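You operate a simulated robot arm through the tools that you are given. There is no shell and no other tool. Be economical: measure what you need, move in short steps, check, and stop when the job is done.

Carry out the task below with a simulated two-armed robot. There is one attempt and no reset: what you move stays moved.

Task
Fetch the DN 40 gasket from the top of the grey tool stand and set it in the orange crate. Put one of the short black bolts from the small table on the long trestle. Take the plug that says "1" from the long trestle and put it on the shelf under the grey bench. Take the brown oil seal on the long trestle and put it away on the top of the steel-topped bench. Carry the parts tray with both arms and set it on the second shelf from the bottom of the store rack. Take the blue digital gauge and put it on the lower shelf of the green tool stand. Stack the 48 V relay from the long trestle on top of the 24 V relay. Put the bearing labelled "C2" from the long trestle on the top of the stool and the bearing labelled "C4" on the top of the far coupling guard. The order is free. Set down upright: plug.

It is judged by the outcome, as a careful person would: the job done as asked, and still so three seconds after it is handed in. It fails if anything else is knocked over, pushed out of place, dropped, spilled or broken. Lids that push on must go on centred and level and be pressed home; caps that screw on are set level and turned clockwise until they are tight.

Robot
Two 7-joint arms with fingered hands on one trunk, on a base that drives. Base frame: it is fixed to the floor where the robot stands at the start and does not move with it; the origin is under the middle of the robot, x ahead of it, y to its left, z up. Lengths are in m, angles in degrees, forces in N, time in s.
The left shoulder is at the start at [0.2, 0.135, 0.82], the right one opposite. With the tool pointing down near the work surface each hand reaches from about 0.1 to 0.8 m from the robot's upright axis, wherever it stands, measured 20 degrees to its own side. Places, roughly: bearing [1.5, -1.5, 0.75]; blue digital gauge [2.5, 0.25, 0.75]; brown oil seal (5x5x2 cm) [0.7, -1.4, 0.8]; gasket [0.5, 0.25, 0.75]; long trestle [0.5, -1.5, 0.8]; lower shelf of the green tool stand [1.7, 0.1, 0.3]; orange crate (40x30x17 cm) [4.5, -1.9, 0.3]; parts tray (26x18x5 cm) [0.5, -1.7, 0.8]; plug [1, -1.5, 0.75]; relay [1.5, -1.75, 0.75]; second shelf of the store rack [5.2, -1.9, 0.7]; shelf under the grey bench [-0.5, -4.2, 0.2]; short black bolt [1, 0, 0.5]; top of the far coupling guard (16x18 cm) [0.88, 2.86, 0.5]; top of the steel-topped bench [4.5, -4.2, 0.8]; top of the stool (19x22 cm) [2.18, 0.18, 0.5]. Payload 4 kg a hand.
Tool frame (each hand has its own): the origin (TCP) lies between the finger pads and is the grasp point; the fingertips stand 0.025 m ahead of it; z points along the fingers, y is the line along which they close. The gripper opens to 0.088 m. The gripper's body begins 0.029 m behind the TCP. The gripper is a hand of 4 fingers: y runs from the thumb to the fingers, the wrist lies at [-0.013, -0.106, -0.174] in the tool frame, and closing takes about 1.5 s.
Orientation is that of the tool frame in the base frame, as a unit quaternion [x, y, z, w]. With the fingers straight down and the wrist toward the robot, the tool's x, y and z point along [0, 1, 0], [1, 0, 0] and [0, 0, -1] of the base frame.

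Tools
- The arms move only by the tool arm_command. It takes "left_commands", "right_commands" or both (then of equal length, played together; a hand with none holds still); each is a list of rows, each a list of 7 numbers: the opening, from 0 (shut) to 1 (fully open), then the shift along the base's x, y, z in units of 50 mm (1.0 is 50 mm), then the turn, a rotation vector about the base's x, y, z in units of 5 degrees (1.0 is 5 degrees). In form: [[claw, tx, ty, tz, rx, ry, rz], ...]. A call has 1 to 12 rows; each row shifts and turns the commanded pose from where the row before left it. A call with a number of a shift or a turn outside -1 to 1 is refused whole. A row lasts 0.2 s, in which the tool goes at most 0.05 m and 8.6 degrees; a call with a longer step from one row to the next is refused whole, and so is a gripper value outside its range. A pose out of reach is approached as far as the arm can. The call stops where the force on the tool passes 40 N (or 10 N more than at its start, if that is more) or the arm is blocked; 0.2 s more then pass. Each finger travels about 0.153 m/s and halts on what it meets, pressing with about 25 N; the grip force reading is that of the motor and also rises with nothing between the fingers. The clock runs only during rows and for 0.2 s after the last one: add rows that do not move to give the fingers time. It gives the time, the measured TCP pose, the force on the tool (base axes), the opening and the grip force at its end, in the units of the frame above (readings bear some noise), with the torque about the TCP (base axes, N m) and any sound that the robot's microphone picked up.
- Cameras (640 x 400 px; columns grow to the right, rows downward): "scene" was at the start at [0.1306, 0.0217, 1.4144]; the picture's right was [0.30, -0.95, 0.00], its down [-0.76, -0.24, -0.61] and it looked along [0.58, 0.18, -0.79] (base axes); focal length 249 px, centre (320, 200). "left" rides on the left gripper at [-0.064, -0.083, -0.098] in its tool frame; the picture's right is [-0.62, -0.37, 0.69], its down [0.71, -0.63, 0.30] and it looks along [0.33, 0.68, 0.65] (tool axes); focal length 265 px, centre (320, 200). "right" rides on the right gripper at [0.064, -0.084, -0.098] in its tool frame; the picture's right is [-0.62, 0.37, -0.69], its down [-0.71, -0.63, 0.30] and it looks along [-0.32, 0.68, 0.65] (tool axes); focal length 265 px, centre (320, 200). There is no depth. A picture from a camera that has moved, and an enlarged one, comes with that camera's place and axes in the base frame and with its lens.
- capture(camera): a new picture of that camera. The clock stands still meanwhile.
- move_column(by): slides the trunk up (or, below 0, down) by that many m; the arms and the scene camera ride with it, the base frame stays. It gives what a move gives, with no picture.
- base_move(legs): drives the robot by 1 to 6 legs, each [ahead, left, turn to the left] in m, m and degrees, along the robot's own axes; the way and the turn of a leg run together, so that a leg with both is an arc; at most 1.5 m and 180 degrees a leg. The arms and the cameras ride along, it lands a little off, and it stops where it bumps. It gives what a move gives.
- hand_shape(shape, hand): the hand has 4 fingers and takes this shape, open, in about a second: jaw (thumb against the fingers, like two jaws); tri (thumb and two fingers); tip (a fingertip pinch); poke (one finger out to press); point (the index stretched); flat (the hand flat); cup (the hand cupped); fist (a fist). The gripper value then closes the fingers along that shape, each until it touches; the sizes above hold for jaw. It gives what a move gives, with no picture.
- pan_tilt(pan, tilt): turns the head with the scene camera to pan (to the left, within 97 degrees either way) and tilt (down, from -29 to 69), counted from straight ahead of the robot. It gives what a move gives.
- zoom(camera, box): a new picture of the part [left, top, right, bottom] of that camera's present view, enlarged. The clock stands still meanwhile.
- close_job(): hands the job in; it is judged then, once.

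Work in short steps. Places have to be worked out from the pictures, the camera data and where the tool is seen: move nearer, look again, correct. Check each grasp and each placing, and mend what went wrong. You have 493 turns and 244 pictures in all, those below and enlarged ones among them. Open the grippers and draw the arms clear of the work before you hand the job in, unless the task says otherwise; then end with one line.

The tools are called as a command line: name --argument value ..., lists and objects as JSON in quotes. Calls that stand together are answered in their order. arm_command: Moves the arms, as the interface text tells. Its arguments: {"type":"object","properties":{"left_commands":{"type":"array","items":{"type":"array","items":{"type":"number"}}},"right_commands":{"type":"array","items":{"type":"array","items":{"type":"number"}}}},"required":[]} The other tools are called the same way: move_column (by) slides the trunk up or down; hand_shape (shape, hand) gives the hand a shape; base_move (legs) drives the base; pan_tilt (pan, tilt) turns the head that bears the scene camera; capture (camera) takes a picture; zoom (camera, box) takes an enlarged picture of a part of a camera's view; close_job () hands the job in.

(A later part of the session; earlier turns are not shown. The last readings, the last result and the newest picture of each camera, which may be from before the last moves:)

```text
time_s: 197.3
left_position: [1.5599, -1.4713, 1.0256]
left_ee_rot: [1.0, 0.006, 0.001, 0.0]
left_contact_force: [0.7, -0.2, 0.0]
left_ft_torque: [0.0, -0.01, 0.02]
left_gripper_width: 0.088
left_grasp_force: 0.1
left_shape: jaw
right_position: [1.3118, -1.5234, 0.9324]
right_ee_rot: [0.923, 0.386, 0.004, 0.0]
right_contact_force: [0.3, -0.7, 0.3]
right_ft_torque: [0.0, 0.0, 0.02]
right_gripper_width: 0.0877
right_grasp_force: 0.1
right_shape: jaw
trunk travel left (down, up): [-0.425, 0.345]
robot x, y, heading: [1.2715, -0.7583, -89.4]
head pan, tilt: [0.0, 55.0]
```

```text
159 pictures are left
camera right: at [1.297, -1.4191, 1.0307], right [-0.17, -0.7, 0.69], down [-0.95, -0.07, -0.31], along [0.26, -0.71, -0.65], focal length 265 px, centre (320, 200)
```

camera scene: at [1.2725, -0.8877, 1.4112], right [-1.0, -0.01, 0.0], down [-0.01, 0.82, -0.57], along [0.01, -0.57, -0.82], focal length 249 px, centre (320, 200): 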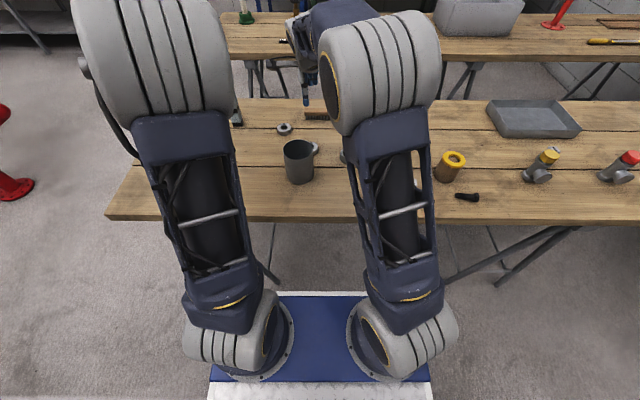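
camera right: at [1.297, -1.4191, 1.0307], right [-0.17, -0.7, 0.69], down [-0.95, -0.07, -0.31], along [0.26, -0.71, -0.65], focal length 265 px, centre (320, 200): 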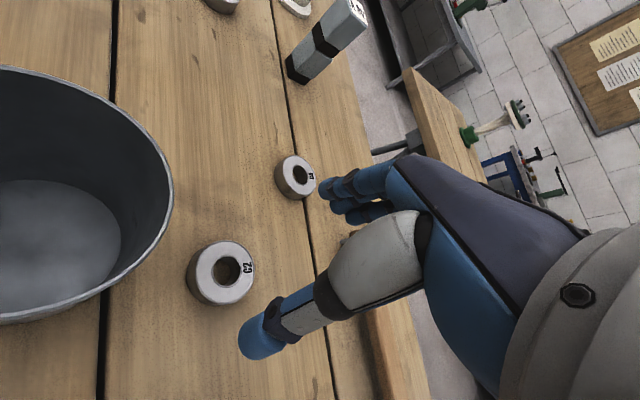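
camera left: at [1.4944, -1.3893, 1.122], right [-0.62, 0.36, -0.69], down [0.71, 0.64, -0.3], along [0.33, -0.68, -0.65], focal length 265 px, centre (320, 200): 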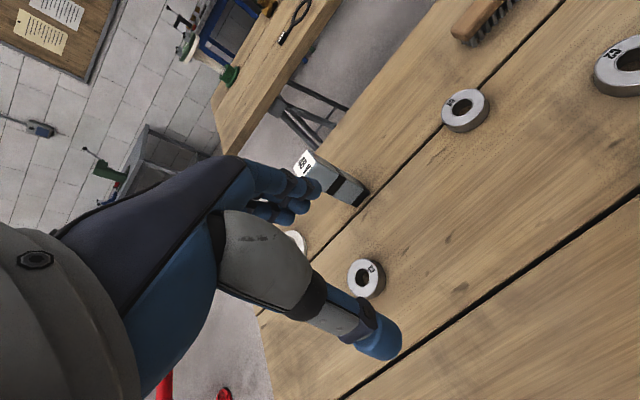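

The cup is close to the hand camera side; I yaw another 40° to clear it.

arm_command --right_commands '[[1, 0, 0, 0, 0, 0, 1], [1, 0, 0, 0, 0, 0, 1], [1, 0, 0, 0, 0, 0, 1], [1, 0, 0, 0, 0, 0, 1], [1, 0, 0, 0, 0, 0, 1], [1, 0, 0, 0, 0, 0, 1], [1, 0, 0, 0, 0, 0, 1], [1, 0, 0.04, 0, 0, 0, 1]]'

capture --camera "right"

capture --camera "scene"

```text
time_s: 199.1
left_position: [1.5599, -1.4722, 1.0246]
left_ee_rot: [1.0, 0.006, 0.0, -0.001]
left_contact_force: [0.8, 0.3, 0.1]
left_ft_torque: [0.0, 0.0, -0.02]
left_gripper_width: 0.0877
left_grasp_force: 0.1
left_shape: jaw
right_position: [1.3119, -1.5198, 0.933]
right_ee_rot: [0.734, 0.679, 0.002, -0.001]
right_contact_force: [0.4, -0.1, -0.7]
right_ft_torque: [0.0, 0.04, 0.02]
right_gripper_width: 0.0878
right_grasp_force: 0.0
right_shape: jaw
trunk travel left (down, up): [-0.425, 0.345]
robot x, y, heading: [1.273, -0.7504, -89.4]
head pan, tilt: [0.0, 55.0]
```

```text
158 pictures are left
camera right: at [1.2349, -1.4507, 1.0303], right [0.32, -0.65, 0.69], down [-0.68, -0.66, -0.31], along [0.66, -0.37, -0.65], focal length 265 px, centre (320, 200)
```

right: 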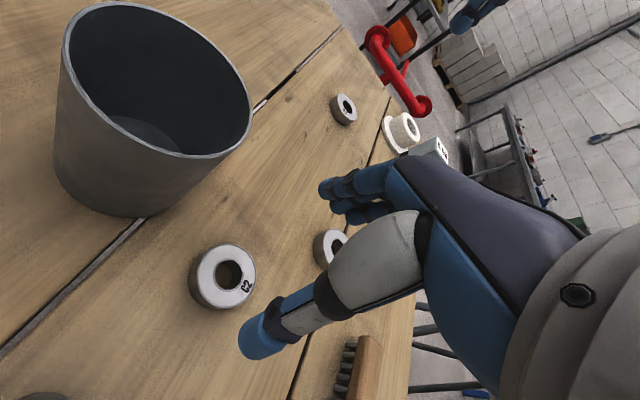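

```text
157 pictures are left
camera scene: at [1.2725, -0.8876, 1.4113], right [-1.0, -0.01, 0.0], down [-0.01, 0.82, -0.57], along [0.01, -0.57, -0.82], focal length 249 px, centre (320, 200)
```

scene: 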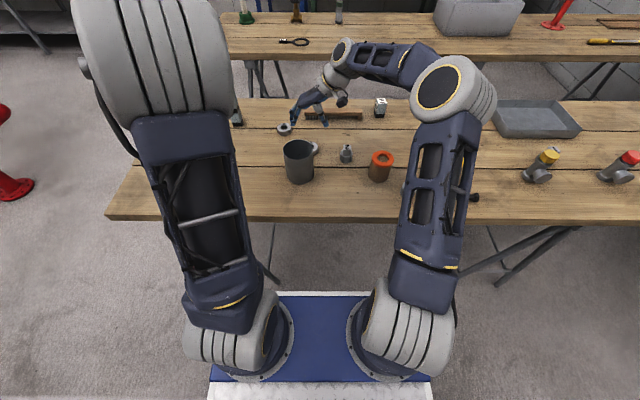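

arm_command --right_commands '[[1, -0.04, 0.02, -0.8, 0, 0, 0], [1, 0, 0, -0.8, 0, 0, 0], [1, 0, 0, -0.46, 0, 0, 0], [0.3, 0, 0, 0, 0, 0, 0], [0, 0, 0, 0, 0, 0, 0], [0, 0, 0, 0, 0, 0, 0], [0, 0, 0, 0, 0, 0, 0], [0, 0, 0, 0, 0, 0, 0], [0, 0, 0, 0, 0, 0, 0]]'

capture --camera "right"

```text
time_s: 201.1
left_position: [1.5598, -1.4708, 1.0233]
left_ee_rot: [1.0, 0.006, 0.0, -0.001]
left_contact_force: [-0.2, -0.5, -0.2]
left_ft_torque: [-0.03, 0.01, 0.01]
left_gripper_width: 0.0879
left_grasp_force: 0.1
left_shape: jaw
right_position: [1.3095, -1.5192, 0.8283]
right_ee_rot: [0.735, 0.678, 0.002, -0.002]
right_contact_force: [-0.4, 0.1, 0.1]
right_ft_torque: [0.0, 0.02, 0.0]
right_gripper_width: 0.0396
right_grasp_force: 25.3
right_shape: jaw
trunk travel left (down, up): [-0.425, 0.345]
robot x, y, heading: [1.2691, -0.7552, -89.4]
head pan, tilt: [0.0, 55.0]
```

```text
156 pictures are left
camera right: at [1.2315, -1.4489, 0.9277], right [0.32, -0.65, 0.69], down [-0.68, -0.66, -0.31], along [0.66, -0.38, -0.65], focal length 265 px, centre (320, 200)
```

right: 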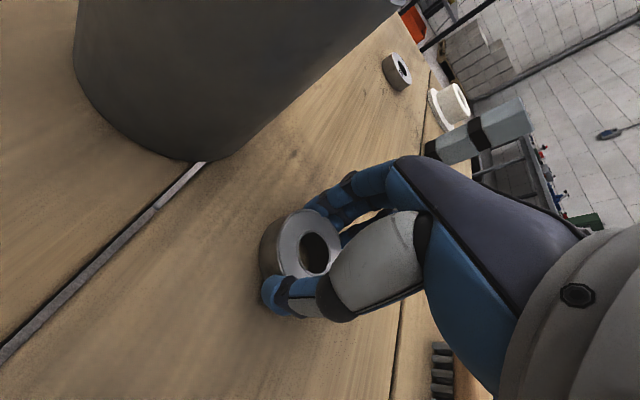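

C2 gripped. I lift it, move it to the right, then send the left hand above C4.

arm_command --right_commands '[[0, 0, 0, 0.6, 0, 0, 0], [0, 0, 0, 0.9, 0, 0, 0], [0, 0, 0, 0.9, 0, 0, 0], [0, 0, 0, 0.9, 0, 0, 0], [0, 0, 0, 0.9, 0, 0, 0], [0, -0.8, 0.6, 0, 0, 0, 0], [0, -0.8, 0.6, 0, 0, 0, 0], [0, -0.8, 0.6, 0, 0, 0, 0]]'

arm_command --left_commands '[[1, -0.72, -0.68, 0, 0, 0, 0], [1, -0.72, -0.75, 0, 0, 0, 0], [1, -0.72, -0.75, 0, 0, 0, 0], [1, -0.72, -0.75, 0, 0, 0, 0], [1, 0, 0, -0.9, 0, 0, 0], [1, 0, 0, -0.9, 0, 0, 0]]'

capture --camera "left"

```text
time_s: 202.9
left_position: [1.5606, -1.4718, 1.0254]
left_ee_rot: [1.0, 0.006, 0.001, 0.0]
left_contact_force: [0.3, 0.1, -0.3]
left_ft_torque: [-0.03, 0.03, 0.01]
left_gripper_width: 0.0879
left_grasp_force: 0.1
left_shape: jaw
right_position: [1.1928, -1.429, 1.0387]
right_ee_rot: [0.735, 0.678, 0.003, -0.002]
right_contact_force: [-0.6, 0.2, -1.6]
right_ft_torque: [-0.01, -0.01, 0.03]
right_gripper_width: 0.0395
right_grasp_force: 25.5
right_shape: jaw
trunk travel left (down, up): [-0.425, 0.345]
robot x, y, heading: [1.271, -0.7554, -89.5]
head pan, tilt: [0.0, 55.0]
```

```text
refused: row 2 steps farther than a row can; nothing moved
```

```text
155 pictures are left
camera left: at [1.4949, -1.3893, 1.1218], right [-0.62, 0.36, -0.69], down [0.71, 0.64, -0.3], along [0.33, -0.68, -0.65], focal length 265 px, centre (320, 200)
```

left: 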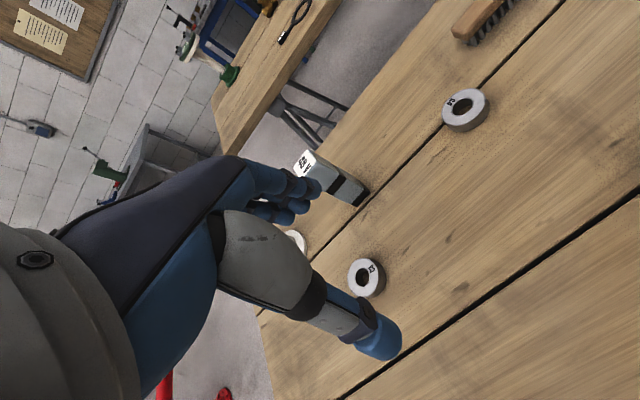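

arm_command --left_commands '[[1, -0.585, -0.6, 0, 0, 0, 0], [1, -0.585, -0.6, 0, 0, 0, 0], [1, -0.585, -0.6, 0, 0, 0, 0], [1, -0.585, -0.6, 0, 0, 0, 0], [1, -0.585, -0.6, 0, 0, 0, 0], [1, 0, 0, -0.9, 0, 0, 0], [1, 0, 0, -0.9, 0, 0, 0]]'

capture --camera "left"

```text
time_s: 204.5
left_position: [1.413, -1.6203, 0.9334]
left_ee_rot: [1.0, 0.005, -0.001, 0.0]
left_contact_force: [0.7, -0.3, 0.2]
left_ft_torque: [-0.01, 0.02, -0.01]
left_gripper_width: 0.0879
left_grasp_force: 0.2
left_shape: jaw
right_position: [1.1912, -1.4286, 1.0391]
right_ee_rot: [0.735, 0.678, 0.002, 0.0]
right_contact_force: [-1.1, -0.2, -0.4]
right_ft_torque: [-0.01, 0.0, 0.02]
right_gripper_width: 0.0395
right_grasp_force: 24.4
right_shape: jaw
trunk travel left (down, up): [-0.425, 0.345]
robot x, y, heading: [1.2728, -0.7564, -89.6]
head pan, tilt: [0.0, 55.0]
```

```text
154 pictures are left
camera left: at [1.3475, -1.5387, 1.0308], right [-0.62, 0.36, -0.69], down [0.71, 0.64, -0.3], along [0.33, -0.68, -0.65], focal length 265 px, centre (320, 200)
```

left: 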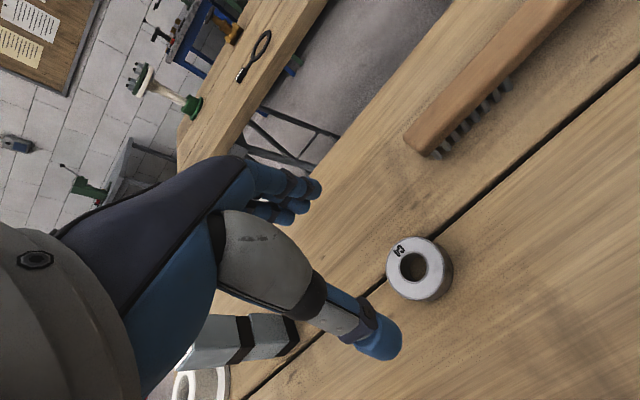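

arm_command --left_commands '[[1, -0.06, -0.03, -0.8, 0, 0, 0], [1, 0, 0, -0.8, 0, 0, 0], [1, 0, 0, -0.47, 0, 0, 0], [0.3, 0, 0, 0, 0, 0, 0], [0, 0, 0, 0, 0, 0, 0], [0, 0, 0, 0, 0, 0, 0], [0, 0, 0, 0, 0, 0, 0], [0, 0, 0, 0, 0, 0, 0], [0, 0, 0, 0, 0, 0, 0]]'

capture --camera "left"

```text
time_s: 206.5
left_position: [1.4095, -1.6218, 0.8318]
left_ee_rot: [1.0, 0.005, 0.001, 0.001]
left_contact_force: [0.3, 0.1, 0.3]
left_ft_torque: [0.0, 0.01, 0.03]
left_gripper_width: 0.0417
left_grasp_force: 25.5
left_shape: jaw
right_position: [1.1916, -1.4289, 1.039]
right_ee_rot: [0.734, 0.679, 0.002, -0.001]
right_contact_force: [0.3, 0.4, -1.3]
right_ft_torque: [-0.02, 0.0, 0.01]
right_gripper_width: 0.0395
right_grasp_force: 25.1
right_shape: jaw
trunk travel left (down, up): [-0.425, 0.345]
robot x, y, heading: [1.2717, -0.7534, -89.4]
head pan, tilt: [0.0, 55.0]
```

```text
153 pictures are left
camera left: at [1.3448, -1.5406, 0.9288], right [-0.62, 0.36, -0.69], down [0.71, 0.64, -0.3], along [0.33, -0.68, -0.65], focal length 265 px, centre (320, 200)
```

left: 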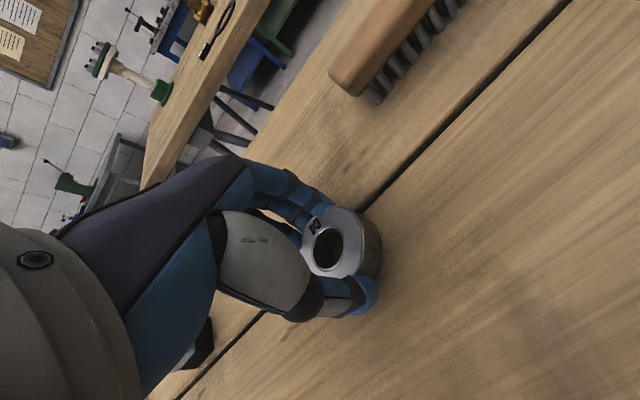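

C4 gripped. I lift and retract it, then drive left and turn to face the stool side.

arm_command --left_commands '[[0, 0, 0, 0.6, 0, 0, 0], [0, 0, 0, 0.9, 0, 0, 0], [0, 0, 0, 0.9, 0, 0, 0], [0, 0, 0, 0.9, 0, 0, 0], [0, 0, 0, 0.9, 0, 0, 0], [0, 0.3, 0.9, 0, 0, 0, 0], [0, 0.3, 0.9, 0, 0, 0, 0], [0, 0.3, 0.9, 0, 0, 0, 0], [0, 0.3, 0.9, 0, 0, 0, 0], [0, 0.3, 0.9, 0, 0, 0, 0]]'

base_move --legs '[[0, 0.85, 0], [0, 0, 90], [0, 0, 90]]'

pan_tilt --pan 0 --tilt 40

capture --camera "scene"

```text
time_s: 208.7
left_position: [1.4859, -1.394, 1.0418]
left_ee_rot: [1.0, 0.005, 0.0, 0.0]
left_contact_force: [-0.1, 0.2, -1.7]
left_ft_torque: [-0.02, 0.0, 0.04]
left_gripper_width: 0.041
left_grasp_force: 25.3
left_shape: jaw
right_position: [1.1927, -1.4282, 1.0379]
right_ee_rot: [0.735, 0.678, 0.003, -0.001]
right_contact_force: [0.0, -0.3, -0.8]
right_ft_torque: [0.01, 0.0, 0.0]
right_gripper_width: 0.0394
right_grasp_force: 25.1
right_shape: jaw
trunk travel left (down, up): [-0.425, 0.345]
robot x, y, heading: [1.2717, -0.7514, -89.5]
head pan, tilt: [0.0, 55.0]
```

```text
time_s: 220.9
left_position: [1.9, -0.1078, 1.0402]
left_ee_rot: [-0.015, 1.0, 0.001, 0.0]
left_contact_force: [0.1, -0.2, -1.1]
left_ft_torque: [0.0, 0.02, 0.01]
left_gripper_width: 0.0404
left_grasp_force: 24.9
left_shape: jaw
right_position: [2.1934, -0.0668, 1.0385]
right_ee_rot: [-0.686, 0.728, -0.001, -0.002]
right_contact_force: [0.1, -0.4, -1.5]
right_ft_torque: [-0.03, 0.02, -0.01]
right_gripper_width: 0.0391
right_grasp_force: 25.1
right_shape: jaw
trunk travel left (down, up): [-0.425, 0.345]
robot x, y, heading: [2.127, -0.7423, 91.8]
head pan, tilt: [0.0, 55.0]
```

```text
time_s: 221.7
left_position: [1.8991, -0.1075, 1.0403]
left_ee_rot: [-0.016, 1.0, 0.0, 0.0]
left_contact_force: [0.6, 0.0, -1.4]
left_ft_torque: [0.02, 0.01, 0.0]
left_gripper_width: 0.0402
left_grasp_force: 24.9
left_shape: jaw
right_position: [2.1926, -0.0664, 1.0387]
right_ee_rot: [-0.687, 0.727, -0.001, -0.003]
right_contact_force: [-0.1, 0.2, -1.6]
right_ft_torque: [-0.03, 0.02, -0.01]
right_gripper_width: 0.0398
right_grasp_force: 25.1
right_shape: jaw
trunk travel left (down, up): [-0.425, 0.345]
robot x, y, heading: [2.1249, -0.743, 91.6]
head pan, tilt: [0.0, 40.0]
```

```text
152 pictures are left
camera scene: at [2.1222, -0.5979, 1.4319], right [1.0, 0.03, 0.0], down [0.02, -0.64, -0.77], along [-0.02, 0.77, -0.64], focal length 249 px, centre (320, 200)
```

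scene: 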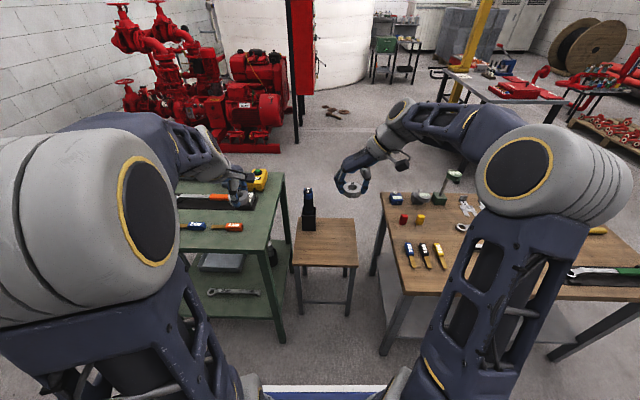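

capture --camera "right"

zoom --camera "scene" --box '[260, 170, 400, 320]'

```text
151 pictures are left
camera right: at [2.2729, -0.1354, 1.1371], right [-0.33, 0.64, 0.69], down [0.67, 0.67, -0.31], along [-0.66, 0.36, -0.65], focal length 265 px, centre (320, 200)
```

right: 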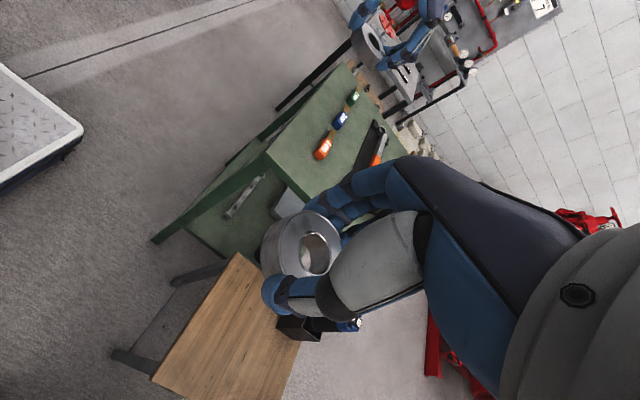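

```text
2.67 times, centred on (330, 245) of scene
camera zoom: at [2.1222, -0.5979, 1.4319], right [1.0, 0.03, 0.0], down [0.02, -0.64, -0.77], along [-0.02, 0.77, -0.64], focal length 665 px, centre (293, 80)
```

zoom: 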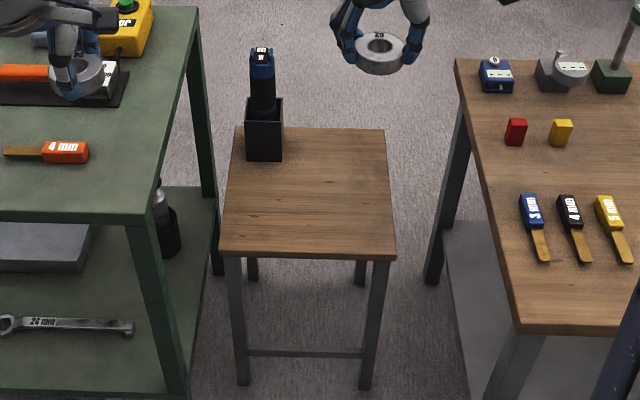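

Stool top z≈0.525; free spot at (2.175, 0.17). I yaw the right hand back so its wrist points to me, keeping clear of the neighbouring table, and move a bit ahead.

arm_command --right_commands '[[0, 0, 0, 0, 0, 0, -1], [0, 0, 0, 0, 0, 0, -1], [0, 0, 0, 0, 0, 0, -1], [0, 0, 0, 0, 0, 0, -1], [0, 0, 0, 0, 0, 0, -1], [0, 0, 0, 0, 0, 0, -1], [0, 0, 0, 0, 0, 0, -1], [0, 0, 0, 0, 0, 0, -1], [0, 0, 0, 0, 0, 0, -1], [0, 0, 0, 0, 0, 0, -1], [0, 0, 0, 0, 0, 0, -1], [0, 0, 0, 0, 0, 0, -1]]'

arm_command --right_commands '[[0, 0, 0, 0, 0, 0, -1], [0, 0, 0, 0, 0, 0, -1], [0, 0, 0, 0, 0, 0, -1], [0, 0, 0, 0, 0, 0, -1], [0, 0, 0, 0, 0, 0, -1]]'

base_move --legs '[[0.2, 0.06, 0]]'

capture --camera "scene"

```text
time_s: 224.2
left_position: [1.8985, -0.106, 1.0414]
left_ee_rot: [-0.016, 1.0, 0.0, 0.0]
left_contact_force: [-0.5, -0.4, -1.0]
left_ft_torque: [-0.01, 0.0, 0.03]
left_gripper_width: 0.0401
left_grasp_force: 25.3
left_shape: jaw
right_position: [2.1921, -0.0666, 1.039]
right_ee_rot: [-0.229, 0.973, 0.0, -0.003]
right_contact_force: [0.0, 0.1, -1.0]
right_ft_torque: [0.0, 0.03, 0.03]
right_gripper_width: 0.0394
right_grasp_force: 25.5
right_shape: jaw
trunk travel left (down, up): [-0.425, 0.345]
robot x, y, heading: [2.13, -0.7417, 91.8]
head pan, tilt: [0.0, 40.0]
```

```text
time_s: 225.4
left_position: [1.899, -0.1073, 1.0414]
left_ee_rot: [-0.015, 1.0, 0.0, 0.0]
left_contact_force: [0.2, -0.8, -1.7]
left_ft_torque: [0.0, 0.01, 0.0]
left_gripper_width: 0.04
left_grasp_force: 24.9
left_shape: jaw
right_position: [2.1927, -0.0678, 1.0397]
right_ee_rot: [-0.014, 1.0, 0.001, -0.002]
right_contact_force: [0.3, -0.2, -1.5]
right_ft_torque: [-0.02, 0.02, -0.01]
right_gripper_width: 0.0392
right_grasp_force: 25.2
right_shape: jaw
trunk travel left (down, up): [-0.425, 0.345]
robot x, y, heading: [2.1293, -0.7448, 91.7]
head pan, tilt: [0.0, 40.0]
```

```text
time_s: 227.1
left_position: [1.832, 0.0895, 1.0413]
left_ee_rot: [-0.016, 1.0, 0.0, 0.0]
left_contact_force: [0.9, 0.1, -1.4]
left_ft_torque: [0.04, 0.0, 0.02]
left_gripper_width: 0.04
left_grasp_force: 25.4
left_shape: jaw
right_position: [2.1259, 0.1294, 1.0387]
right_ee_rot: [-0.014, 1.0, 0.001, -0.002]
right_contact_force: [-0.1, 0.2, -2.3]
right_ft_torque: [0.01, -0.01, -0.01]
right_gripper_width: 0.0393
right_grasp_force: 25.6
right_shape: jaw
trunk travel left (down, up): [-0.425, 0.345]
robot x, y, heading: [2.0618, -0.546, 91.7]
head pan, tilt: [0.0, 40.0]
```

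```text
149 pictures are left
camera scene: at [2.0554, -0.4012, 1.4319], right [1.0, 0.03, 0.0], down [0.02, -0.64, -0.77], along [-0.02, 0.77, -0.64], focal length 249 px, centre (320, 200)
```

scene: 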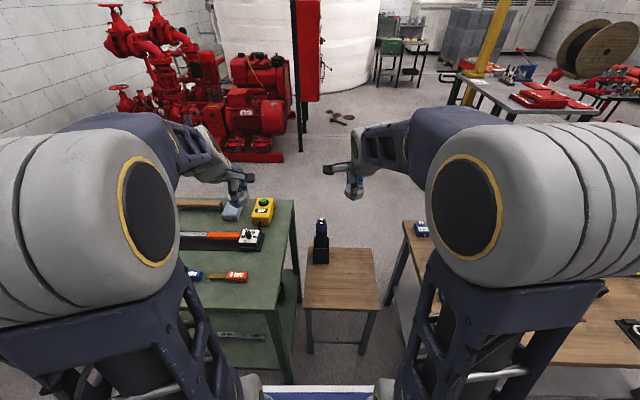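

arm_command --right_commands '[[0, 0.4, 0.3, 0, 0, 0, 0], [0, 0.5, 0.4, 0, 0, 0, 0], [0, 0, 0, -0.9, 0, 0, 0], [0, 0, 0, -0.9, 0, 0, 0], [0, 0, 0, -0.9, 0, 0, 0], [0, 0, 0, -0.9, 0, 0, 0], [0, 0, 0, -0.9, 0, 0, 0], [0, 0, 0, -0.9, 0, 0, 0]]'

capture --camera "scene"

capture --camera "right"

```text
time_s: 228.9
left_position: [1.8329, 0.0891, 1.0403]
left_ee_rot: [-0.016, 1.0, 0.0, 0.0]
left_contact_force: [0.0, -0.7, -1.2]
left_ft_torque: [-0.02, -0.01, -0.03]
left_gripper_width: 0.04
left_grasp_force: 25.5
left_shape: jaw
right_position: [2.1752, 0.1679, 0.7681]
right_ee_rot: [-0.014, 1.0, 0.002, -0.002]
right_contact_force: [0.1, -0.2, -1.2]
right_ft_torque: [-0.01, 0.03, 0.01]
right_gripper_width: 0.0395
right_grasp_force: 24.7
right_shape: jaw
trunk travel left (down, up): [-0.425, 0.345]
robot x, y, heading: [2.0612, -0.5472, 91.9]
head pan, tilt: [0.0, 40.0]
```

```text
148 pictures are left
camera scene: at [2.0554, -0.4015, 1.432], right [1.0, 0.03, 0.0], down [0.02, -0.64, -0.77], along [-0.02, 0.77, -0.64], focal length 249 px, centre (320, 200)
```

scene: 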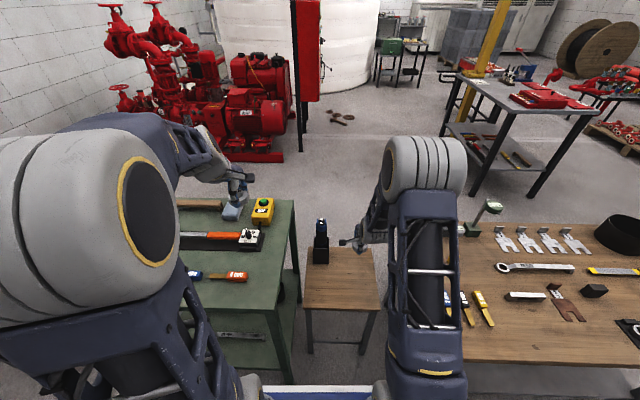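

```text
147 pictures are left
camera right: at [2.1124, 0.0818, 0.8668], right [0.61, 0.38, 0.69], down [0.73, -0.61, -0.31], along [0.3, 0.69, -0.65], focal length 265 px, centre (320, 200)
```

right: 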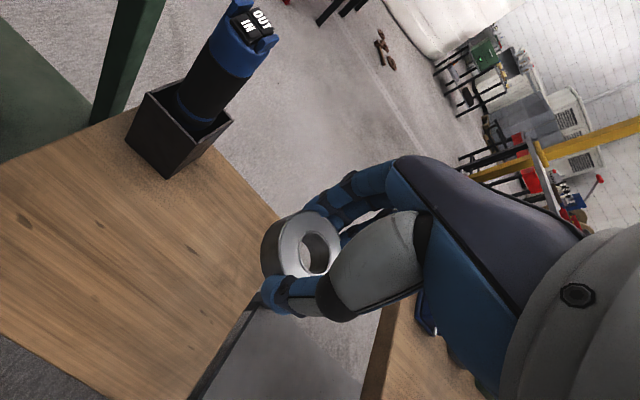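

arm_command --right_commands '[[0, -0.3, 0, -0.8, 0, 0, 0], [0, 0, 0, -0.9, 0, 0, 0], [0, 0, 0, -0.9, 0, 0, 0], [0, 0, 0, -0.8, 0, 0, 0], [0, 0, 0, -0.1, 0, 0, 0], [0, 0, 0, -0.1, 0, 0, 0], [0, 0, 0, -0.1, 0, 0, 0], [0, 0, 0, -0.1, 0, 0, 0]]'

capture --camera "right"

```text
time_s: 230.7
left_position: [1.834, 0.0897, 1.0407]
left_ee_rot: [-0.016, 1.0, 0.0, -0.001]
left_contact_force: [0.0, -0.8, -0.2]
left_ft_torque: [-0.03, -0.01, 0.0]
left_gripper_width: 0.04
left_grasp_force: 24.9
left_shape: jaw
right_position: [2.1578, 0.164, 0.5788]
right_ee_rot: [-0.014, 1.0, 0.001, -0.002]
right_contact_force: [-0.3, -0.2, -1.7]
right_ft_torque: [0.0, 0.03, 0.03]
right_gripper_width: 0.0391
right_grasp_force: 25.3
right_shape: jaw
trunk travel left (down, up): [-0.425, 0.345]
robot x, y, heading: [2.0602, -0.5485, 91.8]
head pan, tilt: [0.0, 40.0]
```

```text
146 pictures are left
camera right: at [2.0957, 0.0787, 0.6777], right [0.61, 0.38, 0.69], down [0.73, -0.61, -0.31], along [0.3, 0.69, -0.65], focal length 265 px, centre (320, 200)
```

right: 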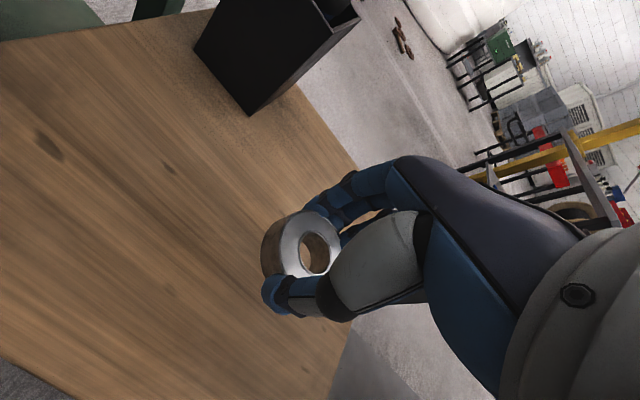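

arm_command --right_commands '[[0, 0, 0, -0.1, 0, 0, 0], [0, 0, 0, -0.1, 0, 0, 0], [0, 0, 0, -0.08, 0, 0, 0], [0, 0, 0, -0.08, 0, 0, 0], [0, 0, 0, -0.08, 0, 0, 0], [0, 0, 0, -0.08, 0, 0, 0], [0, 0, 0, -0.08, 0, 0, 0], [0, 0, 0, -0.08, 0, 0, 0]]'

capture --camera "right"

```text
time_s: 232.5
left_position: [1.8333, 0.0893, 1.0411]
left_ee_rot: [-0.016, 1.0, 0.0, 0.0]
left_contact_force: [-0.7, 0.7, -1.4]
left_ft_torque: [-0.01, 0.01, 0.0]
left_gripper_width: 0.0403
left_grasp_force: 24.9
left_shape: jaw
right_position: [2.1571, 0.1645, 0.5458]
right_ee_rot: [-0.014, 1.0, 0.0, -0.002]
right_contact_force: [-0.7, -0.1, -0.8]
right_ft_torque: [-0.01, -0.01, 0.01]
right_gripper_width: 0.0393
right_grasp_force: 25.3
right_shape: jaw
trunk travel left (down, up): [-0.425, 0.345]
robot x, y, heading: [2.0625, -0.5468, 91.7]
head pan, tilt: [0.0, 40.0]
```

```text
145 pictures are left
camera right: at [2.0952, 0.0796, 0.6433], right [0.61, 0.38, 0.69], down [0.73, -0.61, -0.31], along [0.3, 0.69, -0.65], focal length 265 px, centre (320, 200)
```

right: 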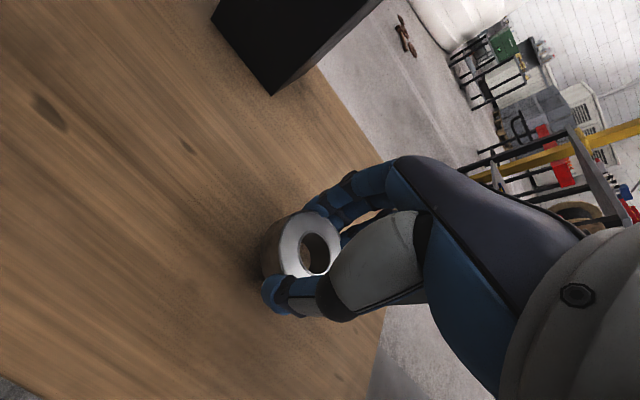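

Still a bit above (shadow gap). I continue down.

arm_command --right_commands '[[0, 0, 0, -0.08, 0, 0, 0], [0, 0, 0, -0.08, 0, 0, 0], [0, 0, 0, -0.08, 0, 0, 0], [0, 0, 0, -0.08, 0, 0, 0], [0, 0, 0, -0.08, 0, 0, 0], [0, 0, 0, -0.08, 0, 0, 0], [0, 0, 0, -0.08, 0, 0, 0], [0, 0, 0, -0.08, 0, 0, 0]]'

```text
time_s: 233.9
left_position: [1.8329, 0.0874, 1.042]
left_ee_rot: [-0.016, 1.0, 0.001, 0.0]
left_contact_force: [0.6, -1.1, -0.4]
left_ft_torque: [0.03, 0.0, 0.05]
left_gripper_width: 0.0402
left_grasp_force: 24.6
left_shape: jaw
right_position: [2.1559, 0.1689, 0.5268]
right_ee_rot: [-0.014, 1.0, 0.008, -0.003]
right_contact_force: [-0.1, -6.5, 24.1]
right_ft_torque: [-0.29, -0.01, -0.01]
right_gripper_width: 0.041
right_grasp_force: 24.6
right_shape: jaw
trunk travel left (down, up): [-0.425, 0.345]
robot x, y, heading: [2.0623, -0.5448, 91.8]
head pan, tilt: [0.0, 40.0]
stopped in row 7 (right hand): the force on the tool passed its limit at 45 N (the readings are from after the stop); the commanded pose is now the measured one
```

Contact at stool top (~0.50). I release and lift.

arm_command --right_commands '[[0.4, 0, 0, 0.03, 0, 0, 0], [0.8, 0, 0, 0, 0, 0, 0], [0.9, 0, 0, 0, 0, 0, 0], [0.9, 0, 0, 0.5, 0, 0, 0], [0.9, 0, 0, 0.9, 0, 0, 0], [0.9, 0, 0, 0.9, 0, 0, 0], [0.9, 0, 0, 0.9, 0, 0, 0], [0.9, 0, 0, 0.9, 0, 0, 0], [0.9, 0, 0, 0.9, 0, 0, 0], [0.9, 0, 0, 0.9, 0, 0, 0], [0.9, 0, 0, 0.9, 0, 0, 0], [0.9, 0, 0, 0.9, 0, 0, 0]]'

capture --camera "right"

capture --camera "scene"

```text
time_s: 236.6
left_position: [1.8331, 0.0897, 1.0407]
left_ee_rot: [-0.016, 1.0, 0.0, 0.0]
left_contact_force: [-0.3, -0.3, -0.6]
left_ft_torque: [0.03, 0.02, 0.01]
left_gripper_width: 0.04
left_grasp_force: 25.0
left_shape: jaw
right_position: [2.1564, 0.1681, 0.9107]
right_ee_rot: [-0.013, 1.0, 0.005, -0.003]
right_contact_force: [-0.5, 0.4, -0.4]
right_ft_torque: [0.02, 0.02, 0.0]
right_gripper_width: 0.0791
right_grasp_force: 0.0
right_shape: jaw
trunk travel left (down, up): [-0.425, 0.345]
robot x, y, heading: [2.0612, -0.5386, 91.8]
head pan, tilt: [0.0, 40.0]
```

```text
144 pictures are left
camera right: at [2.0952, 0.0822, 1.0087], right [0.61, 0.38, 0.69], down [0.73, -0.61, -0.31], along [0.3, 0.7, -0.65], focal length 265 px, centre (320, 200)
```

right: 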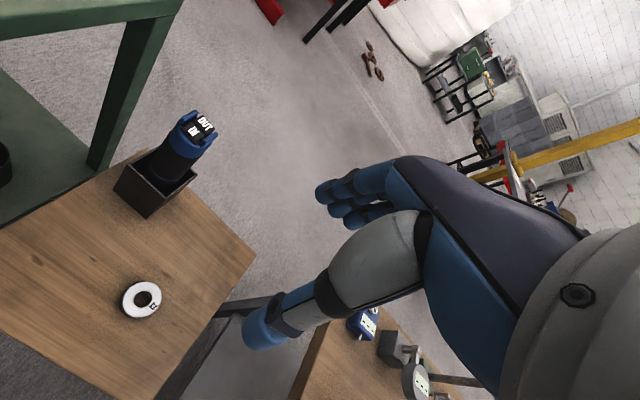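

```text
143 pictures are left
camera scene: at [2.0555, -0.4011, 1.4318], right [1.0, 0.03, 0.0], down [0.02, -0.64, -0.77], along [-0.02, 0.77, -0.64], focal length 249 px, centre (320, 200)
```

scene: 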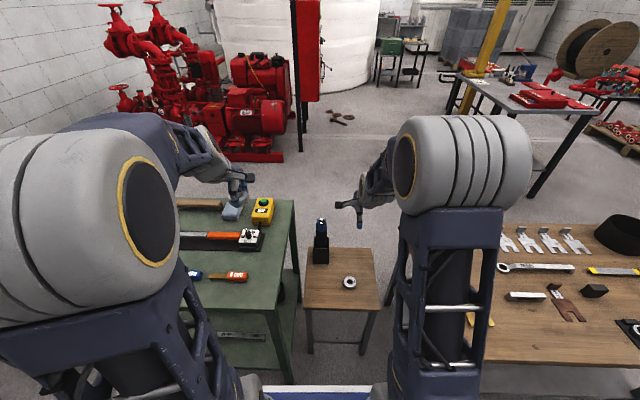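

C2 is on the stool. The gauge is easier from the far side of that table, so I drive around its far end, checking the way with a picture.

base_move --legs '[[-0.15, 0, 0], [0, 0, -91.8], [1.0, 0, 0], [0.95, 0, 0]]'

pan_tilt --pan 55 --tilt 35

capture --camera "scene"

```text
time_s: 251.3
left_position: [4.671, -0.5762, 1.041]
left_ee_rot: [0.72, 0.694, 0.0, 0.0]
left_contact_force: [-0.2, 0.9, -1.3]
left_ft_torque: [-0.01, 0.01, 0.0]
left_gripper_width: 0.0396
left_grasp_force: 24.5
left_shape: jaw
right_position: [4.7278, -0.9038, 0.9109]
right_ee_rot: [0.721, 0.692, 0.005, 0.003]
right_contact_force: [0.1, -0.5, 0.0]
right_ft_torque: [0.0, 0.0, 0.01]
right_gripper_width: 0.079
right_grasp_force: 0.1
right_shape: jaw
trunk travel left (down, up): [-0.425, 0.345]
robot x, y, heading: [4.0229, -0.7592, -2.2]
head pan, tilt: [0.0, 40.0]
```

```text
time_s: 252.5
left_position: [4.6707, -0.5759, 1.0411]
left_ee_rot: [0.72, 0.694, 0.0, -0.001]
left_contact_force: [-0.7, 0.4, -0.7]
left_ft_torque: [-0.02, -0.01, 0.02]
left_gripper_width: 0.0398
left_grasp_force: 24.9
left_shape: jaw
right_position: [4.7285, -0.9051, 0.9093]
right_ee_rot: [0.722, 0.692, 0.006, 0.003]
right_contact_force: [0.1, -0.7, 0.0]
right_ft_torque: [0.04, -0.02, -0.02]
right_gripper_width: 0.0792
right_grasp_force: 0.0
right_shape: jaw
trunk travel left (down, up): [-0.425, 0.345]
robot x, y, heading: [4.0245, -0.7578, -2.0]
head pan, tilt: [55.0, 35.0]
```

```text
142 pictures are left
camera scene: at [4.1351, -0.6921, 1.4395], right [0.8, -0.6, 0.0], down [-0.35, -0.46, -0.82], along [0.49, 0.65, -0.57], focal length 249 px, centre (320, 200)
```

scene: 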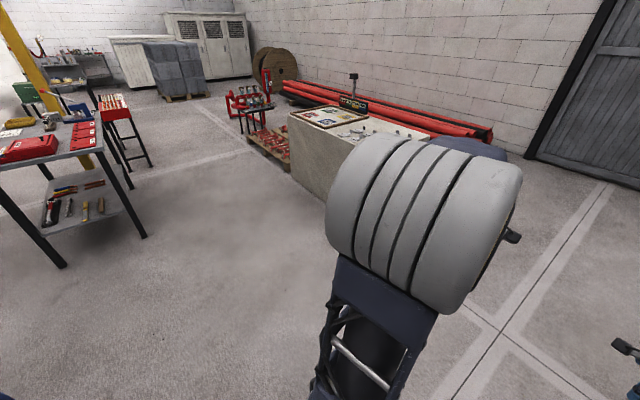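

The corridor is clear. I strafe left past the table's end, then reverse along its far side.

base_move --legs '[[0, 0, 2], [0, 1.0, 0], [0, 0.68, 0]]'

pan_tilt --pan 97 --tilt 35

capture --camera "scene"

pan_tilt --pan -97 --tilt 35

capture --camera "scene"

```text
time_s: 261.4
left_position: [4.7133, 1.0887, 1.0407]
left_ee_rot: [0.719, 0.695, -0.001, 0.0]
left_contact_force: [0.3, -0.5, -0.3]
left_ft_torque: [-0.01, 0.04, -0.01]
left_gripper_width: 0.0395
left_grasp_force: 25.0
left_shape: jaw
right_position: [4.7702, 0.7624, 0.9118]
right_ee_rot: [0.72, 0.694, 0.005, 0.002]
right_contact_force: [0.7, -0.8, 0.6]
right_ft_torque: [0.02, 0.02, 0.01]
right_gripper_width: 0.079
right_grasp_force: 0.0
right_shape: jaw
trunk travel left (down, up): [-0.425, 0.345]
robot x, y, heading: [4.0642, 0.9079, -2.0]
head pan, tilt: [55.0, 35.0]
```

```text
time_s: 262.4
left_position: [4.7127, 1.0899, 1.0404]
left_ee_rot: [0.719, 0.695, 0.0, 0.001]
left_contact_force: [-0.9, -0.5, -0.8]
left_ft_torque: [-0.02, -0.03, -0.01]
left_gripper_width: 0.0397
left_grasp_force: 25.4
left_shape: jaw
right_position: [4.7706, 0.7623, 0.9105]
right_ee_rot: [0.721, 0.693, 0.006, 0.001]
right_contact_force: [-0.1, 0.5, -1.0]
right_ft_torque: [0.05, 0.01, -0.02]
right_gripper_width: 0.0792
right_grasp_force: 0.0
right_shape: jaw
trunk travel left (down, up): [-0.425, 0.345]
robot x, y, heading: [4.0634, 0.9088, -2.4]
head pan, tilt: [97.0, 35.0]
```

```text
141 pictures are left
camera scene: at [4.1157, 0.9898, 1.4395], right [1.0, 0.09, 0.0], down [0.05, -0.57, -0.82], along [-0.07, 0.82, -0.57], focal length 249 px, centre (320, 200)
```

scene: 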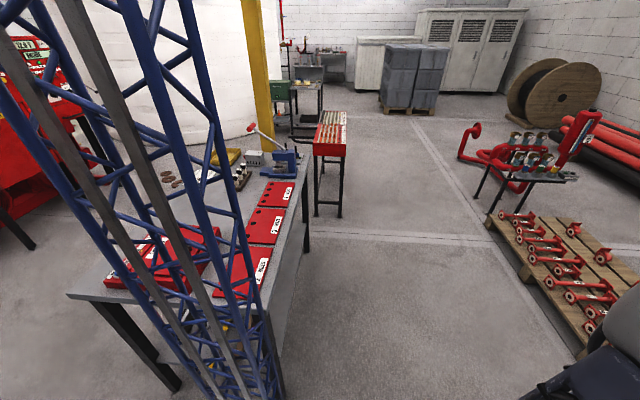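

```text
time_s: 265.3
left_position: [4.712, 1.0888, 1.0413]
left_ee_rot: [0.719, 0.695, 0.001, 0.001]
left_contact_force: [0.6, 0.1, -1.5]
left_ft_torque: [-0.01, -0.02, 0.01]
left_gripper_width: 0.0399
left_grasp_force: 25.1
left_shape: jaw
right_position: [4.7697, 0.7629, 0.9096]
right_ee_rot: [0.721, 0.693, 0.005, 0.002]
right_contact_force: [0.2, -0.1, 0.5]
right_ft_torque: [0.0, 0.02, 0.01]
right_gripper_width: 0.079
right_grasp_force: 0.2
right_shape: jaw
trunk travel left (down, up): [-0.425, 0.345]
robot x, y, heading: [4.0596, 0.9076, -2.1]
head pan, tilt: [-97.0, 35.0]
```

```text
140 pictures are left
camera scene: at [4.1095, 0.815, 1.4395], right [-0.99, 0.16, 0.0], down [0.09, 0.57, -0.82], along [-0.13, -0.81, -0.57], focal length 249 px, centre (320, 200)
```

scene: 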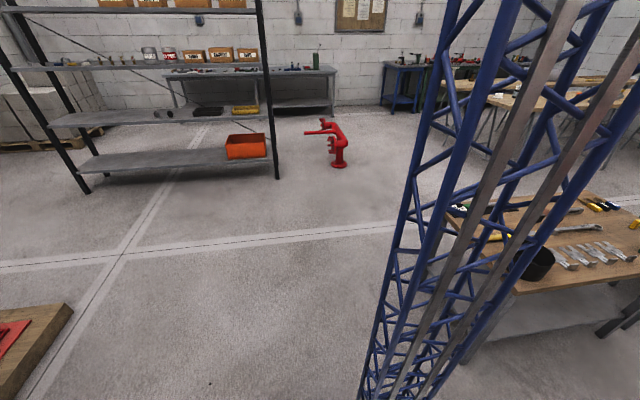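

Corridor between the tables is y≈0.42–1.35. I straighten and reverse in steps, watching y.

base_move --legs '[[0, 0, 2.1], [-0.5, -0.01, 0]]'

```text
time_s: 268.6
left_position: [4.2044, 1.103, 1.0408]
left_ee_rot: [0.706, 0.708, 0.001, 0.0]
left_contact_force: [0.4, 0.2, -1.3]
left_ft_torque: [0.02, 0.02, 0.01]
left_gripper_width: 0.0398
left_grasp_force: 25.1
left_shape: jaw
right_position: [4.2755, 0.7785, 0.9106]
right_ee_rot: [0.708, 0.707, 0.005, 0.002]
right_contact_force: [-0.3, 0.3, -0.7]
right_ft_torque: [0.02, 0.0, -0.01]
right_gripper_width: 0.0793
right_grasp_force: 0.1
right_shape: jaw
trunk travel left (down, up): [-0.425, 0.345]
robot x, y, heading: [3.5615, 0.8946, -0.0]
head pan, tilt: [-97.0, 35.0]
```

base_move --legs '[[-0.55, 0, 0], [-0.4, 0.1, 0]]'

pan_tilt --pan -90 --tilt 50

capture --camera "scene"

```text
time_s: 273.9
left_position: [3.259, 1.2003, 1.0406]
left_ee_rot: [0.707, 0.708, -0.001, 0.0]
left_contact_force: [0.2, -0.3, 0.1]
left_ft_torque: [0.01, -0.01, -0.04]
left_gripper_width: 0.0397
left_grasp_force: 24.7
left_shape: jaw
right_position: [3.3273, 0.8752, 0.9105]
right_ee_rot: [0.708, 0.707, 0.005, 0.002]
right_contact_force: [-0.2, -0.2, -0.2]
right_ft_torque: [0.02, -0.04, 0.01]
right_gripper_width: 0.0793
right_grasp_force: 0.1
right_shape: jaw
trunk travel left (down, up): [-0.425, 0.345]
robot x, y, heading: [2.6165, 0.9908, 0.1]
head pan, tilt: [-97.0, 35.0]
```

```text
time_s: 274.7
left_position: [3.258, 1.2008, 1.0402]
left_ee_rot: [0.707, 0.708, 0.0, -0.001]
left_contact_force: [0.0, -1.6, -1.1]
left_ft_torque: [0.01, 0.02, 0.0]
left_gripper_width: 0.0398
left_grasp_force: 25.1
left_shape: jaw
right_position: [3.329, 0.8755, 0.9103]
right_ee_rot: [0.708, 0.706, 0.006, 0.001]
right_contact_force: [-0.1, 0.1, -0.7]
right_ft_torque: [-0.01, 0.06, -0.01]
right_gripper_width: 0.0792
right_grasp_force: 0.1
right_shape: jaw
trunk travel left (down, up): [-0.425, 0.345]
robot x, y, heading: [2.6168, 0.9933, 0.1]
head pan, tilt: [-90.0, 50.0]
```

```text
139 pictures are left
camera scene: at [2.6764, 0.9141, 1.4178], right [-1.0, 0.0, 0.0], down [0.0, 0.77, -0.64], along [0.0, -0.64, -0.77], focal length 249 px, centre (320, 200)
```

scene: 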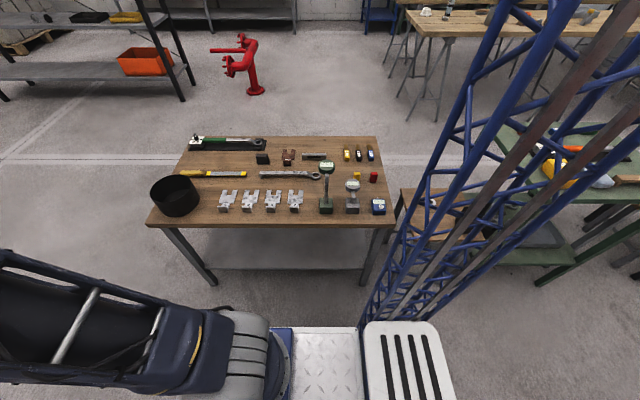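

zoom --camera "scene" --box '[300, 150, 410, 230]'

```text
5.00 times, centred on (355, 190) of scene
camera zoom: at [2.6764, 0.9141, 1.4178], right [-1.0, 0.0, 0.0], down [0.0, 0.77, -0.64], along [0.0, -0.64, -0.77], focal length 1246 px, centre (145, 250)
```

zoom: 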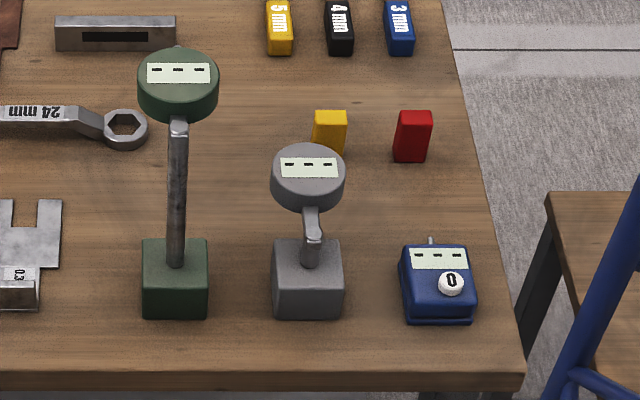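

The blue gauge is the small box at about (2.466, 0.36). I raise the right hand, shift away and turn to face the table.

arm_command --right_commands '[[0.9, 0, 0, 0.9, 0, 0, 0], [0.9, 0, 0, 0.9, 0, 0, 0], [0.9, 0, 0, 0.9, 0, 0, 0]]'

base_move --legs '[[0, 0.12, 0], [0, 0, -90]]'

pan_tilt --pan 0 --tilt 55

capture --camera "right"

capture --camera "scene"

```text
time_s: 275.5
left_position: [3.258, 1.1996, 1.0406]
left_ee_rot: [0.706, 0.708, 0.0, -0.001]
left_contact_force: [-0.3, 0.1, -0.4]
left_ft_torque: [0.0, 0.01, -0.01]
left_gripper_width: 0.0397
left_grasp_force: 25.4
left_shape: jaw
right_position: [3.3312, 0.8775, 1.0457]
right_ee_rot: [0.707, 0.707, 0.005, 0.001]
right_contact_force: [-0.2, -0.1, 0.3]
right_ft_torque: [-0.02, -0.04, 0.01]
right_gripper_width: 0.079
right_grasp_force: 0.0
right_shape: jaw
trunk travel left (down, up): [-0.425, 0.345]
robot x, y, heading: [2.6175, 0.9906, -0.2]
head pan, tilt: [-90.0, 50.0]
```

```text
time_s: 280.5
left_position: [2.8444, 0.4777, 1.0407]
left_ee_rot: [1.0, 0.016, 0.001, -0.001]
left_contact_force: [0.1, -0.5, 0.1]
left_ft_torque: [-0.01, 0.01, 0.01]
left_gripper_width: 0.0392
left_grasp_force: 24.8
left_shape: jaw
right_position: [2.5233, 0.395, 1.0453]
right_ee_rot: [1.0, 0.014, 0.003, 0.005]
right_contact_force: [-0.7, 0.5, 0.4]
right_ft_torque: [0.04, 0.03, -0.04]
right_gripper_width: 0.0789
right_grasp_force: 0.0
right_shape: jaw
trunk travel left (down, up): [-0.425, 0.345]
robot x, y, heading: [2.6177, 1.1096, -88.3]
head pan, tilt: [-90.0, 50.0]
```

```text
time_s: 282.1
left_position: [2.844, 0.4772, 1.0421]
left_ee_rot: [1.0, 0.016, 0.0, -0.001]
left_contact_force: [0.0, -0.3, -1.0]
left_ft_torque: [0.0, -0.03, 0.01]
left_gripper_width: 0.039
left_grasp_force: 24.6
left_shape: jaw
right_position: [2.5227, 0.3946, 1.0459]
right_ee_rot: [1.0, 0.014, 0.003, 0.005]
right_contact_force: [-0.4, 0.2, 0.8]
right_ft_torque: [0.03, 0.0, 0.0]
right_gripper_width: 0.0793
right_grasp_force: 0.0
right_shape: jaw
trunk travel left (down, up): [-0.425, 0.345]
robot x, y, heading: [2.6168, 1.1101, -88.0]
head pan, tilt: [0.0, 55.0]
```

```text
137 pictures are left
camera right: at [2.5855, 0.4807, 1.1432], right [-0.61, -0.38, 0.69], down [-0.73, 0.61, -0.31], along [-0.3, -0.7, -0.65], focal length 265 px, centre (320, 200)
```

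right: 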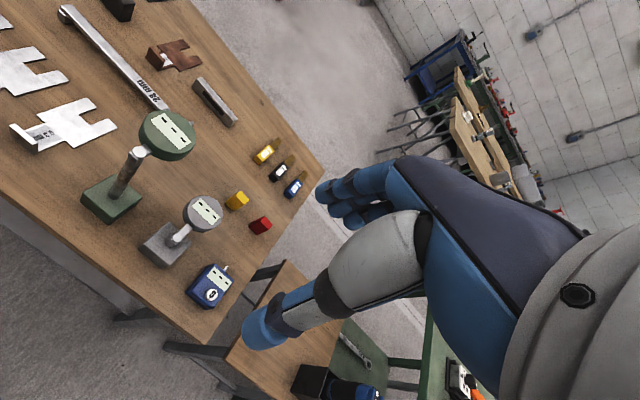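

```text
136 pictures are left
camera scene: at [2.6202, 0.9791, 1.4112], right [-1.0, -0.03, 0.0], down [-0.03, 0.82, -0.57], along [0.02, -0.57, -0.82], focal length 249 px, centre (320, 200)
```

scene: 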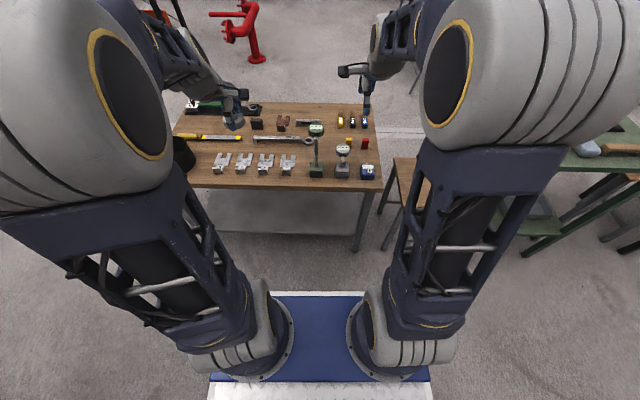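

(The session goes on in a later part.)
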